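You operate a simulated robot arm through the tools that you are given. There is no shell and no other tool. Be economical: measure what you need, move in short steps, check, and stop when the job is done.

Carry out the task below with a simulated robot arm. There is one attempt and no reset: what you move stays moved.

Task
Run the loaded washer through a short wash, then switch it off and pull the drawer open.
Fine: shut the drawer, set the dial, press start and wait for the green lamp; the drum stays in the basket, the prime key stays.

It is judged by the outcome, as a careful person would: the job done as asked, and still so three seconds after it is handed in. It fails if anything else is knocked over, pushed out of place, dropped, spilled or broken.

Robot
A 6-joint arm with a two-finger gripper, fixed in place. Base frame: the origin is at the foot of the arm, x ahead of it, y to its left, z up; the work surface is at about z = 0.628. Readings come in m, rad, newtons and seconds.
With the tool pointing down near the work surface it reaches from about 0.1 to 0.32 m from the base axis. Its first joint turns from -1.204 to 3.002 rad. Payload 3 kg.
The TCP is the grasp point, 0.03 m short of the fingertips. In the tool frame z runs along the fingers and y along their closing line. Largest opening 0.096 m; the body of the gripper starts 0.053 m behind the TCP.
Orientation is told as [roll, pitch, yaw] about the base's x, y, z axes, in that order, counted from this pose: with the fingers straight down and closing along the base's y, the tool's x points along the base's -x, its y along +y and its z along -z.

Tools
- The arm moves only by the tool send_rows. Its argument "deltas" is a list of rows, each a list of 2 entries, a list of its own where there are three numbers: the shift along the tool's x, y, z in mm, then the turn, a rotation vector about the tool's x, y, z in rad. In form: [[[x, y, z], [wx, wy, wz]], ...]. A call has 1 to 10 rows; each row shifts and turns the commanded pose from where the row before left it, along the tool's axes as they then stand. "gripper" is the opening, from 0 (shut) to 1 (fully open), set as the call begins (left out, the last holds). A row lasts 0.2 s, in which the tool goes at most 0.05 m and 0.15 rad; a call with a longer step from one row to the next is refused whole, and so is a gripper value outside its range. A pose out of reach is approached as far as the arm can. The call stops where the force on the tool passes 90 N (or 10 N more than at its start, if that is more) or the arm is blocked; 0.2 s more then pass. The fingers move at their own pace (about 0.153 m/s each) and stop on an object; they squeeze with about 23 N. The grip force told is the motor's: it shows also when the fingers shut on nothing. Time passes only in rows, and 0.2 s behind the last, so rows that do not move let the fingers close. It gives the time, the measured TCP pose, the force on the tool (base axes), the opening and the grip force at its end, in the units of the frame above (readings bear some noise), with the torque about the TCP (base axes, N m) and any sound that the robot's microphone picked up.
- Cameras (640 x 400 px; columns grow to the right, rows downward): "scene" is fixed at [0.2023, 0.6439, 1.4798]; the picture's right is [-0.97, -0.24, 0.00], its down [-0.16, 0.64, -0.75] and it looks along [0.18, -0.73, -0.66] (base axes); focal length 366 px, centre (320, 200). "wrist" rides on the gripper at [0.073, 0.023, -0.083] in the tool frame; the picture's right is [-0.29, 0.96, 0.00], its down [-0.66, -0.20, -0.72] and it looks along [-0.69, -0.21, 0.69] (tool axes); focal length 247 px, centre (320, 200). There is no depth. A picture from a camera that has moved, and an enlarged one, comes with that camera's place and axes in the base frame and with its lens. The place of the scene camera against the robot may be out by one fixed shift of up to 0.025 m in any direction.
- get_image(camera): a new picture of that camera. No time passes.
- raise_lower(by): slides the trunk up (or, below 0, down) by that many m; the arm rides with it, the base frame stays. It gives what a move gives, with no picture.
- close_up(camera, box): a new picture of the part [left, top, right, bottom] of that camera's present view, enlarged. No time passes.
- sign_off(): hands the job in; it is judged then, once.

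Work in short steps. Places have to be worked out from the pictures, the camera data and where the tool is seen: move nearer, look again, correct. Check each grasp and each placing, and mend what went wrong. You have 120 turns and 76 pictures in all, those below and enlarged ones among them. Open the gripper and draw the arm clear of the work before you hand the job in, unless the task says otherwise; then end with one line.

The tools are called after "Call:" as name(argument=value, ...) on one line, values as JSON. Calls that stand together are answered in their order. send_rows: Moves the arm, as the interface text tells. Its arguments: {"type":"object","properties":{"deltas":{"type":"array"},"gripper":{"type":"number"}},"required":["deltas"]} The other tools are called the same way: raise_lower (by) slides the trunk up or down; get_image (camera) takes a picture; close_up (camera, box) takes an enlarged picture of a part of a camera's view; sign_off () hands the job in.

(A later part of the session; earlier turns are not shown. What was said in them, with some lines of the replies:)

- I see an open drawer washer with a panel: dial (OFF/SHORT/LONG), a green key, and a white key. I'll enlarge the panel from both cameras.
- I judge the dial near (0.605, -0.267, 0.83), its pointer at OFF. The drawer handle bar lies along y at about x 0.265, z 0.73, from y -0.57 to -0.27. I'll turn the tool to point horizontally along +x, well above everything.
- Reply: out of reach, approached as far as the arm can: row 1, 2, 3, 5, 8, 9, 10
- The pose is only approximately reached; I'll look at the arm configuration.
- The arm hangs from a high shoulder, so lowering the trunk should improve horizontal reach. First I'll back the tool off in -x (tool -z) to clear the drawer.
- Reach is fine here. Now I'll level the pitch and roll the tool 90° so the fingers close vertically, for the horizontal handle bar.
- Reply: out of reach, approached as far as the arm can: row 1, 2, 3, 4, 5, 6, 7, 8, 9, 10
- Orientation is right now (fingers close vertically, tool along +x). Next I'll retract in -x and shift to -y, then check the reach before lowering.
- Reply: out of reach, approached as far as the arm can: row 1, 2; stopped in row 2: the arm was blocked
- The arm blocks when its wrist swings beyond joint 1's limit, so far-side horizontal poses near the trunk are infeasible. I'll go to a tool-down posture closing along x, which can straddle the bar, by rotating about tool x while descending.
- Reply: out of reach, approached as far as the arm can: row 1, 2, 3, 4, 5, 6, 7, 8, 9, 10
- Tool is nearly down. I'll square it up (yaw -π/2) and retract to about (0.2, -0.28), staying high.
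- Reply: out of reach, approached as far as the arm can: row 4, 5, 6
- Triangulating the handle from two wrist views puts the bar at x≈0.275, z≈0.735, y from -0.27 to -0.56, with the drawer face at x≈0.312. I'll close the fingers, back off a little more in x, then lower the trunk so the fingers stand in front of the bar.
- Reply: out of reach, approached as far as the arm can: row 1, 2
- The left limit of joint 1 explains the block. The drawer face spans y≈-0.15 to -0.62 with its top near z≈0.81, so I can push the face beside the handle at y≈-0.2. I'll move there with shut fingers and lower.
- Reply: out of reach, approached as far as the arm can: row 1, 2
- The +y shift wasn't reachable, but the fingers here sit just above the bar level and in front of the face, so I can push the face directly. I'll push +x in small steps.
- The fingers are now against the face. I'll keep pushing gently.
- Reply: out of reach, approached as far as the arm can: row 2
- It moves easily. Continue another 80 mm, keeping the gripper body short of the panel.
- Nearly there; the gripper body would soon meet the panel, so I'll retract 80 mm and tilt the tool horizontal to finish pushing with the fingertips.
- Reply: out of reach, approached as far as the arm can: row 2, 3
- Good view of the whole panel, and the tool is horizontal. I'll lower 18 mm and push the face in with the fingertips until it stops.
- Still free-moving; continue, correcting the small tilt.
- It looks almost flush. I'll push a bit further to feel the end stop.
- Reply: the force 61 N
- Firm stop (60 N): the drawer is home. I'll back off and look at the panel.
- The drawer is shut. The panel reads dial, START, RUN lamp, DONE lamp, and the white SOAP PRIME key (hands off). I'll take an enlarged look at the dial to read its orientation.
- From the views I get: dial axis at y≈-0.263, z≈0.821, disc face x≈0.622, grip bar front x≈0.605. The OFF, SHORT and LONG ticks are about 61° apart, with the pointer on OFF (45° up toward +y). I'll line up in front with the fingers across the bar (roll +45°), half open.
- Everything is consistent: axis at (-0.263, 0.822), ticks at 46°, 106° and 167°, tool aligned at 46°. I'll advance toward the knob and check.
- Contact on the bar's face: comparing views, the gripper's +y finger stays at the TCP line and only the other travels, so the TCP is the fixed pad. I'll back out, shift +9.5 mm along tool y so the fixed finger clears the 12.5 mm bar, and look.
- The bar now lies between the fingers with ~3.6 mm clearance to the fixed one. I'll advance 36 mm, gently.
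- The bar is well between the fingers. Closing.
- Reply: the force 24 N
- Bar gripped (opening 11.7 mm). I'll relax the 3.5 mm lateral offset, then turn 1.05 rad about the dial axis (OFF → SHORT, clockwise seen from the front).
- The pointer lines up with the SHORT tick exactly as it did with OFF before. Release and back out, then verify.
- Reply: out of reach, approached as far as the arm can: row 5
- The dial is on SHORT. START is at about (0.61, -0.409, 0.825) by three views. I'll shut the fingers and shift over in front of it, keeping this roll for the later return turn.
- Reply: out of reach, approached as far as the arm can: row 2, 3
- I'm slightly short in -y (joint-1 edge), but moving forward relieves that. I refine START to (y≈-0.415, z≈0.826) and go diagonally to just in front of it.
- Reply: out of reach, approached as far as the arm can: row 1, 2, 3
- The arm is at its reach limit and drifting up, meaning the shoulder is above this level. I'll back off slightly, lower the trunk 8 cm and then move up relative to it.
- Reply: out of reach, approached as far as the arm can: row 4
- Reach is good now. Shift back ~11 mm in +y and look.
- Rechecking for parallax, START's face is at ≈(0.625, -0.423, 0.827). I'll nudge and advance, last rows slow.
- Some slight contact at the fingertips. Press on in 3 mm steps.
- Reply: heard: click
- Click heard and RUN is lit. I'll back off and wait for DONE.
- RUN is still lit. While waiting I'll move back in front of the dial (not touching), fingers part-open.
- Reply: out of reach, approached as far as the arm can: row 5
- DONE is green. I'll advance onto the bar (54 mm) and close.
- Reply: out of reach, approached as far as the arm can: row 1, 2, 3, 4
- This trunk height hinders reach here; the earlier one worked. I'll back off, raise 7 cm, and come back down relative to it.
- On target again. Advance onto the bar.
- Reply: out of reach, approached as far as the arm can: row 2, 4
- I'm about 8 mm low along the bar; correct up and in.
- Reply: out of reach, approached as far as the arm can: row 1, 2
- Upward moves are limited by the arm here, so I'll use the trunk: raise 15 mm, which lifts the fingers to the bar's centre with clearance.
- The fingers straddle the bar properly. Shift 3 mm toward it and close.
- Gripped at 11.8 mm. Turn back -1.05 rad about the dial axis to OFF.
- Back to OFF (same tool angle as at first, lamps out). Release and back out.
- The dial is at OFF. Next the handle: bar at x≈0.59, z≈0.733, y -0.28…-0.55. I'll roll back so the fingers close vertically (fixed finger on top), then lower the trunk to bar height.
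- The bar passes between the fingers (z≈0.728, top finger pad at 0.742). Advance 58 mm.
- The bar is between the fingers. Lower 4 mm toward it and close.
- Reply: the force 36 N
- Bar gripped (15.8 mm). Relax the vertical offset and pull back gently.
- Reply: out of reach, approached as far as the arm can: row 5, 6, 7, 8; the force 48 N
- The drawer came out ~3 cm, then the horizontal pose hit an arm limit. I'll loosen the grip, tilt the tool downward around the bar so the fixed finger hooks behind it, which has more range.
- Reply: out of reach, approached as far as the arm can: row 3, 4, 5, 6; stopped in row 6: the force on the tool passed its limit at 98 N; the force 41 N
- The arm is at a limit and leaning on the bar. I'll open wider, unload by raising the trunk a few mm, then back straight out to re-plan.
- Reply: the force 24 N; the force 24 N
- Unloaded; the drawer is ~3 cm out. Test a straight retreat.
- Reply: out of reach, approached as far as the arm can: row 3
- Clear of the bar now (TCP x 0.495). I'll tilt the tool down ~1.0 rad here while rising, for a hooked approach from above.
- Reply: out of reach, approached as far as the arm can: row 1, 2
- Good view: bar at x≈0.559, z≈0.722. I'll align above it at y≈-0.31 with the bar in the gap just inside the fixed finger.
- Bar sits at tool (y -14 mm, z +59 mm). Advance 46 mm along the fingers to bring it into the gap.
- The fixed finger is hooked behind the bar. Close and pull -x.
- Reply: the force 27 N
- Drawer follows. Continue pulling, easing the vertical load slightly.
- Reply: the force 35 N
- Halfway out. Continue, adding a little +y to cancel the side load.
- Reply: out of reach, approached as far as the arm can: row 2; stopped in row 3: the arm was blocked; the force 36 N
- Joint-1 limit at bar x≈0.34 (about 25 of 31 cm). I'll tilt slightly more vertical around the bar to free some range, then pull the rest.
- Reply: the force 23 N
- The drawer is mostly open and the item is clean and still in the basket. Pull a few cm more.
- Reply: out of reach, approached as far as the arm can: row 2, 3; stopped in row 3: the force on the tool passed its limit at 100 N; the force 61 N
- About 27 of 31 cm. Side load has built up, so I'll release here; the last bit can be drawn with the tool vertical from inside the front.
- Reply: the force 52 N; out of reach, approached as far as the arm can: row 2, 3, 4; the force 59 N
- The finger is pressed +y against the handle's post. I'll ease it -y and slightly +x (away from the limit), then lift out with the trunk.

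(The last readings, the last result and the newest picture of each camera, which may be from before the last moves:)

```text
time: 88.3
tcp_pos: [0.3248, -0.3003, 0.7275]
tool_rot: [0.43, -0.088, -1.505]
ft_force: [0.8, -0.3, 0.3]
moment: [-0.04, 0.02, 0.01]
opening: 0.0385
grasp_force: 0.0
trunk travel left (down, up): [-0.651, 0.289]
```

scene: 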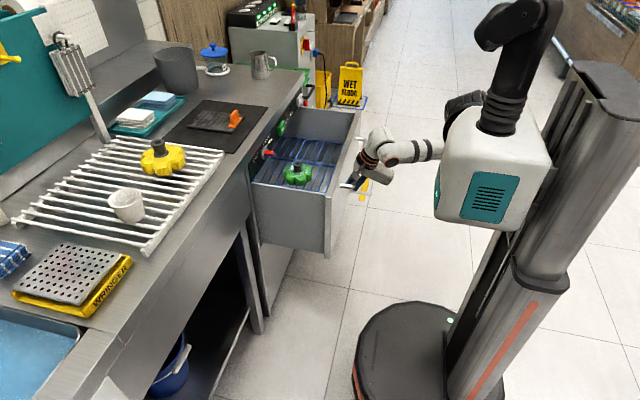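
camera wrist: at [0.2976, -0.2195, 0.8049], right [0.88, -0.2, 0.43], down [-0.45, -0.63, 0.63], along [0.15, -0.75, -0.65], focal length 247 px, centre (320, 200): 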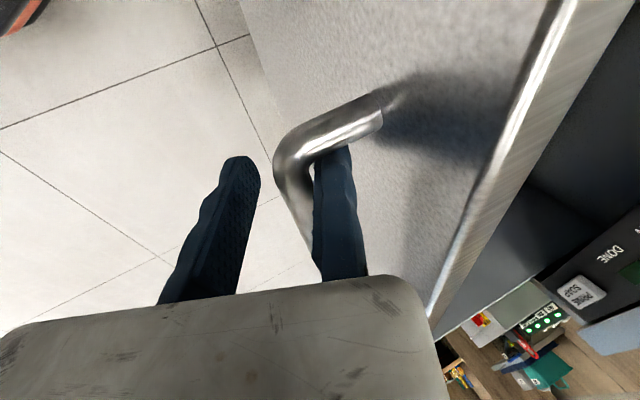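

Unloaded. Open wider and lift straight up with the trunk.

Call:
send_rows(deltas=[[[0, 0, 0], [0, 0, 0]], [[0, 0, 0], [0, 0, 0]]], gripper=0.8)

Call:
raise_lower(by=0.15)

Call:
get_image(camera="wrist")

```text
time: 88.9
tcp_pos: [0.3258, -0.3017, 0.7292]
tool_rot: [0.432, -0.093, -1.507]
ft_force: [0.7, 0.6, -0.6]
moment: [0.03, 0.02, 0.02]
opening: 0.0769
grasp_force: 0.0
trunk travel left (down, up): [-0.651, 0.289]
```

```text
time: 90.7
tcp_pos: [0.3255, -0.3027, 0.8781]
tool_rot: [0.431, -0.093, -1.508]
ft_force: [0.4, -0.6, -1.0]
moment: [0.03, 0.02, -0.02]
opening: 0.0765
grasp_force: 0.0
trunk travel left (down, up): [-0.801, 0.139]
```

```text
9 pictures are left
camera wrist: at [0.3073, -0.2223, 0.9567], right [0.88, -0.2, 0.42], down [-0.45, -0.63, 0.63], along [0.14, -0.75, -0.65], focal length 247 px, centre (320, 200)
```

wrist: 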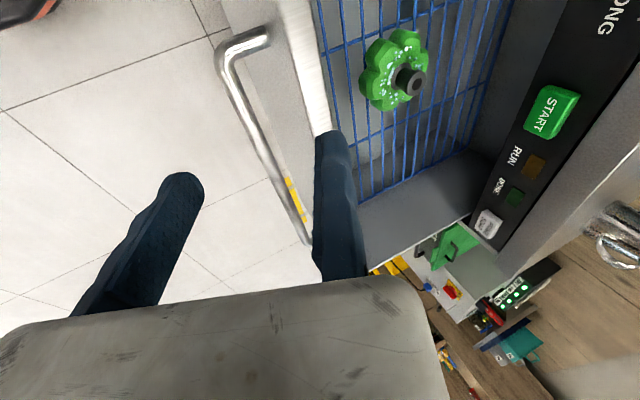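

Clear above; the drawer stands at ~86 % of its original opening. I'll shut the fingers, make the tool vertical, and go inside behind the front panel (the item is far at x≈0.49).

Call:
send_rows(deltas=[[[0, 10, 0], [0.144, 0, 0]], [[0, 15, 0], [0.144, 0, 0]], [[0, 20, 0], [0.144, 0, 0]], [[15, 20, 0], [0, 0.05, 0]], [[15, 15, 0], [0, 0.04, 0.05]], [[0, 0, 0], [0, 0, 0]]], gripper=0)

Call:
get_image(camera="wrist")

```text
time: 92.1
tcp_pos: [0.3803, -0.2778, 0.8885]
tool_rot: [0.004, -0.002, -1.56]
ft_force: [0.7, -0.5, -0.9]
moment: [0.02, -0.01, -0.02]
opening: 0.0003
grasp_force: 23.2
out of reach, approached as far as the arm can: row 4, 5
trunk travel left (down, up): [-0.801, 0.139]
```

```text
8 pictures are left
camera wrist: at [0.4023, -0.2032, 0.9721], right [0.96, -0.28, 0.0], down [-0.2, -0.66, 0.72], along [-0.2, -0.7, -0.69], focal length 247 px, centre (320, 200)
```

wrist: 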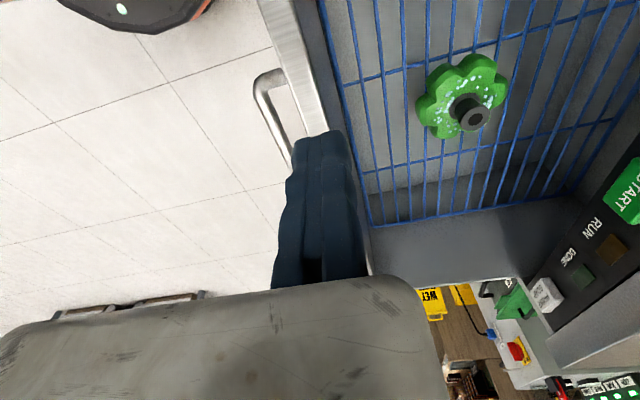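

The front's inner face is at x≈0.387. Move to x≈0.425 and lower 10 cm.

Call:
send_rows(deltas=[[[0, 15, 0], [0, 0, 0]], [[0, 15, 0], [0, 0, 0]], [[0, 15, 0], [0, 0, 0]], [[0, 0, 0], [0, 0, 0]]])

Call:
raise_lower(by=-0.095)

Call:
get_image(camera="wrist")

```text
time: 93.1
tcp_pos: [0.3881, -0.2951, 0.8907]
tool_rot: [0.004, -0.004, -1.557]
ft_force: [-0.5, 0.2, 0.2]
moment: [-0.01, 0.01, 0.03]
opening: 0.0003
grasp_force: 23.2
out of reach, approached as far as the arm can: row 1, 2, 3
trunk travel left (down, up): [-0.801, 0.139]
```

```text
time: 94.3
tcp_pos: [0.3931, -0.293, 0.8075]
tool_rot: [0.033, -0.018, -1.555]
ft_force: [-0.6, 4.4, 50.5]
moment: [0.42, 0.43, -0.03]
opening: 0.0
grasp_force: 23.0
trunk travel left (down, up): [-0.708, 0.232]
stopped: the force on the tool passed its limit at 99 N (the readings are from after the stop); the commanded pose is now the measured one
```

```text
7 pictures are left
camera wrist: at [0.4126, -0.2182, 0.8911], right [0.96, -0.28, 0.04], down [-0.22, -0.65, 0.73], along [-0.18, -0.71, -0.69], focal length 247 px, centre (320, 200)
```

wrist: 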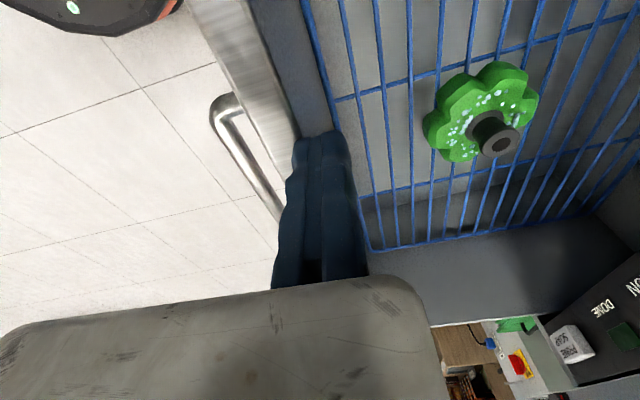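

It came down on the basket's rim since the x shift had fallen short; nothing appears displaced. I'll raise 12 mm to unload, then draw -x against the front's inner face at that shallow depth.

Call:
raise_lower(by=0.012)

Call:
close_up(camera="wrist", box=[200, 20, 440, 270])

```text
time: 94.9
tcp_pos: [0.3921, -0.2964, 0.8133]
tool_rot: [0.018, -0.012, -1.557]
ft_force: [-0.2, -0.2, 1.0]
moment: [-0.03, 0.02, 0.0]
opening: 0.0002
grasp_force: 23.0
trunk travel left (down, up): [-0.72, 0.22]
```

```text
1.60 times, centred on (320, 145) of wrist
camera zoom: at [0.4132, -0.2211, 0.8969], right [0.96, -0.28, 0.02], down [-0.21, -0.65, 0.73], along [-0.19, -0.7, -0.69], focal length 395 px, centre (320, 288)
```

zoom: 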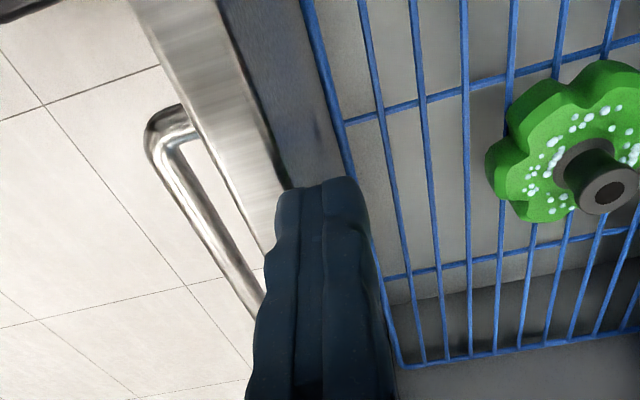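

The finger likely rested on the front panel's top edge (top ≈0.775, inner edge ≈0.386). At this trunk height +x was reachable before, so move +25 mm now.

Call:
send_rows(deltas=[[[5, 10, 0], [0, 0, 0]], [[5, 15, 0], [0, 0, 0]], [[0, 0, 0], [0, 0, 0]]])

```text
time: 95.7
tcp_pos: [0.3938, -0.2962, 0.8136]
tool_rot: [0.021, -0.012, -1.555]
ft_force: [-0.2, 0.8, 0.2]
moment: [0.01, -0.02, 0.01]
opening: 0.0
grasp_force: 22.8
out of reach, approached as far as the arm can: row 1, 2
trunk travel left (down, up): [-0.72, 0.22]
```

Blocked at this relative height; raise the trunk 6 cm, then reach down and forward with the arm.

Call:
raise_lower(by=0.07)

Call:
send_rows(deltas=[[[0, 0, 25], [0, 0, 0]], [[0, 0, 25], [0, 0, 0]], [[10, 15, 0], [0, 0, 0]], [[10, 15, 0], [0, 0, 0]], [[0, 0, 0], [0, 0, 0]]])

```text
time: 96.8
tcp_pos: [0.394, -0.2973, 0.8837]
tool_rot: [0.019, -0.012, -1.556]
ft_force: [-0.7, 0.0, -1.5]
moment: [-0.01, 0.01, 0.02]
opening: 0.0003
grasp_force: 22.9
trunk travel left (down, up): [-0.79, 0.15]
```

```text
time: 98.0
tcp_pos: [0.3891, -0.2929, 0.8374]
tool_rot: [0.023, -0.014, -1.557]
ft_force: [-0.1, -0.6, -0.4]
moment: [-0.03, 0.01, -0.01]
opening: 0.0001
grasp_force: 22.7
out of reach, approached as far as the arm can: row 2, 3, 4
trunk travel left (down, up): [-0.79, 0.15]
```

This looks like a wrist-joint limit tied to yaw. Since the closed fingers don't need this yaw, I'll turn 0.4 rad back toward the initial yaw and retry.

Call:
send_rows(deltas=[[[0, 0, 0], [0, 0, -0.15]], [[0, 0, 0], [0, 0, -0.15]], [[0, 0, 0], [0, 0, -0.15]], [[5, 10, 0], [0, 0, 0]], [[0, 12, 0], [0, 0, 0]], [[0, 12, 0], [0, 0, 0]], [[0, 0, 0], [0, 0, 0]]])

```text
time: 99.6
tcp_pos: [0.3877, -0.2886, 0.8381]
tool_rot: [0.013, -0.022, -1.105]
ft_force: [0.2, 0.3, 0.0]
moment: [0.02, 0.03, -0.01]
opening: 0.0002
grasp_force: 23.0
out of reach, approached as far as the arm can: row 4, 5, 6
trunk travel left (down, up): [-0.79, 0.15]
```

Still limited at x≈0.39, but that suffices to straddle the front panel's top edge: the fixed finger inside (x 0.394+), moving finger outside. Restore yaw, open half, and check.

Call:
send_rows(deltas=[[[0, 0, 0], [0, 0, 0.15]], [[0, 0, 0], [0, 0, 0.15]], [[0, 0, 0], [0, 0, 0.155]], [[-3, 6, 0], [0, 0, 0]], [[0, 0, 0], [0, 0, 0]]], gripper=0.55)

Call:
close_up(camera="wrist", box=[150, 20, 470, 220])

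```text
refused: row 3 steps farther than a row can; nothing moved
```

```text
2.00 times, centred on (310, 120) of wrist
camera zoom: at [0.3734, -0.2114, 0.9216], right [0.99, 0.17, 0.02], down [0.1, -0.67, 0.73], along [0.14, -0.72, -0.68], focal length 494 px, centre (340, 360)
```

zoom: 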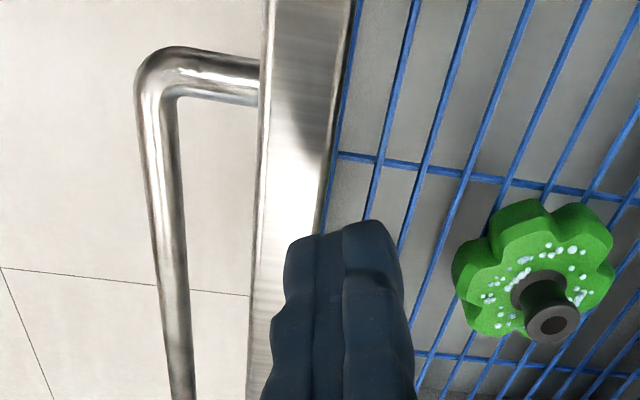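

The panel's top edge spans x≈0.364–0.386. Redo the yaw restoration within the row limit.

Call:
send_rows(deltas=[[[0, 0, 0], [0, 0, 0.15]], [[0, 0, 0], [0, 0, 0.15]], [[0, 0, 0], [0, 0, 0.15]], [[-5, 8, 0], [0, 0, 0]], [[0, 0, 0], [0, 0, 0]]], gripper=0.55)

```text
time: 100.8
tcp_pos: [0.3911, -0.2964, 0.839]
tool_rot: [0.023, -0.011, -1.557]
ft_force: [-0.3, 0.1, 0.2]
moment: [0.01, -0.02, 0.02]
opening: 0.0527
grasp_force: 0.1
out of reach, approached as far as the arm can: row 4
trunk travel left (down, up): [-0.79, 0.15]
```

The reachable boundary slants: moving -y allows more +x. Shift to y≈-0.325, x≈0.403.

Call:
send_rows(deltas=[[[-15, 6, 0], [0, 0, 0]], [[-15, 6, 0], [0, 0, 0]], [[0, 0, 0], [0, 0, 0]]])

Call:
close_up(camera="wrist", box=[150, 20, 470, 220])

```text
time: 101.6
tcp_pos: [0.3987, -0.327, 0.841]
tool_rot: [0.025, -0.014, -1.555]
ft_force: [1.4, -0.2, 0.8]
moment: [-0.01, 0.02, -0.01]
opening: 0.0529
grasp_force: 0.1
out of reach, approached as far as the arm can: row 2
trunk travel left (down, up): [-0.79, 0.15]
```

```text
2.00 times, centred on (310, 120) of wrist
camera zoom: at [0.4185, -0.2511, 0.9244], right [0.96, -0.28, 0.03], down [-0.21, -0.65, 0.73], along [-0.19, -0.7, -0.69], focal length 494 px, centre (340, 360)
```

zoom: 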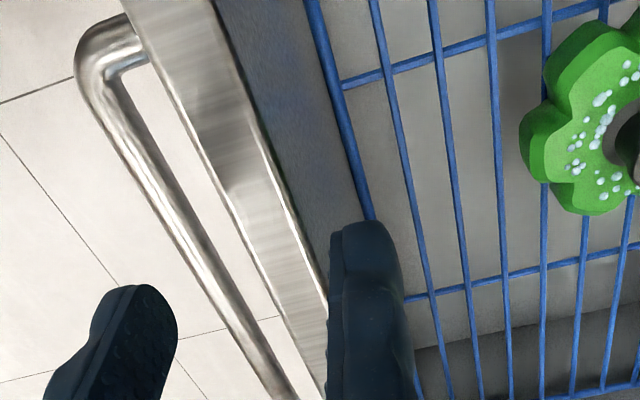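

The front edge is straddled: fixed finger inside, moving finger outside. Lower 6 cm.

Call:
raise_lower(by=-0.06)

```text
time: 102.6
tcp_pos: [0.3981, -0.3257, 0.7814]
tool_rot: [0.025, -0.012, -1.555]
ft_force: [0.6, -0.7, 0.6]
moment: [0.0, -0.05, 0.03]
opening: 0.053
grasp_force: 0.1
trunk travel left (down, up): [-0.73, 0.21]
```

No contact. Draw -x in small steps.

Call:
send_rows(deltas=[[[0, -9, 0], [0, 0, 0]], [[0, -9, 0], [0, 0, 0]], [[0, -9, 0], [0, 0, 0]], [[0, -9, 0], [0, 0, 0]], [[0, -9, 0], [0, 0, 0]], [[0, -7, 0], [0, 0, 0]]])

```text
time: 104.0
tcp_pos: [0.3456, -0.3268, 0.7788]
tool_rot: [0.021, -0.014, -1.557]
ft_force: [1.3, -0.8, -0.2]
moment: [0.0, -0.01, -0.05]
opening: 0.0527
grasp_force: 0.1
trunk travel left (down, up): [-0.73, 0.21]
```

Smooth. Ease off 5 mm, lift clear, and look.

Call:
send_rows(deltas=[[[0, 5, 0], [0, 0, 0]], [[0, 0, 0], [0, 0, 0]]])

Call:
raise_lower(by=0.18)

Call:
get_image(camera="scene")

```text
time: 104.6
tcp_pos: [0.351, -0.3279, 0.7792]
tool_rot: [0.025, -0.014, -1.557]
ft_force: [-0.6, 0.2, 1.2]
moment: [-0.03, 0.01, -0.02]
opening: 0.053
grasp_force: 0.1
trunk travel left (down, up): [-0.73, 0.21]
```

```text
time: 106.6
tcp_pos: [0.3513, -0.3271, 0.9598]
tool_rot: [0.024, -0.014, -1.556]
ft_force: [-0.1, 0.9, 0.4]
moment: [0.02, -0.05, -0.02]
opening: 0.0528
grasp_force: 0.0
trunk travel left (down, up): [-0.91, 0.03]
```

```text
3 pictures are left
```

scene: 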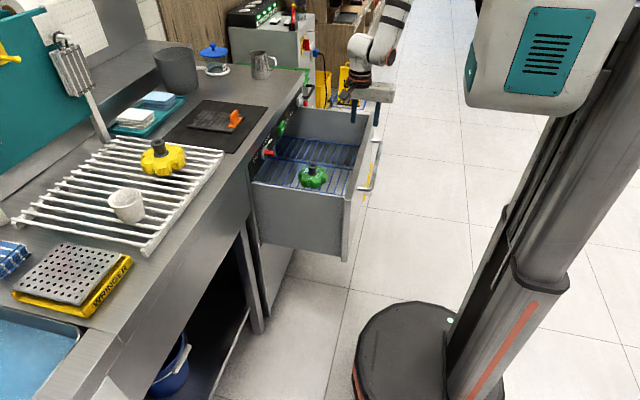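

The drawer is back to its original full opening with the clean item in the basket. Open the gripper, draw the arm back, and verify the panel.

Call:
send_rows(deltas=[[[0, -25, 0], [0, 0, 0]], [[0, -25, 0], [0, 0, 0]], [[0, -15, 0], [0, 0, 0]], [[0, 0, 0], [0, 0, 0]]], gripper=1)

Call:
close_up(camera="scene", box=[240, 80, 400, 200])

```text
time: 107.6
tcp_pos: [0.2866, -0.3287, 0.9588]
tool_rot: [0.022, -0.015, -1.555]
ft_force: [0.2, -0.3, 0.1]
moment: [0.0, 0.0, 0.03]
opening: 0.0962
grasp_force: 0.0
trunk travel left (down, up): [-0.91, 0.03]
```

```text
3.33 times, centred on (320, 140) of scene
camera zoom: at [0.2023, 0.6439, 1.4798], right [-0.97, -0.24, 0.0], down [-0.16, 0.64, -0.75], along [0.18, -0.73, -0.66], focal length 1221 px, centre (320, 400)
```

zoom: 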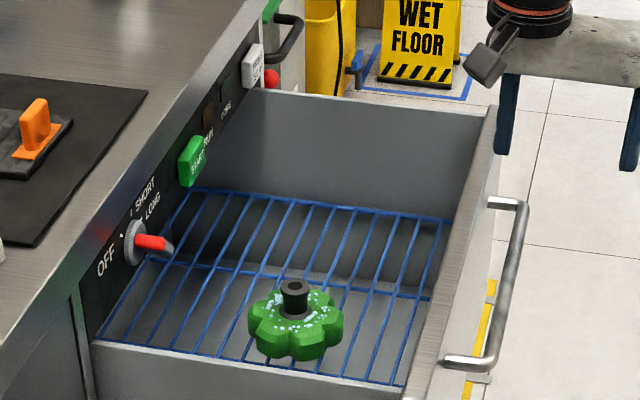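

The dial points at OFF, the lamps are out, the drawer is fully open with the drum in the basket, and the arm is clear. Handing in.

Call:
sign_off()

```text
The job is handed in.
```

The short wash ran until the green DONE lamp lit, the dial is back at OFF, and the drawer is fully open with the drum still in the basket; the prime key was not pressed. Reopening took several tries, and the fingers once pressed down at about 99 N on the drawer's front edge or basket rim, with no damage or shift visible afterwards.
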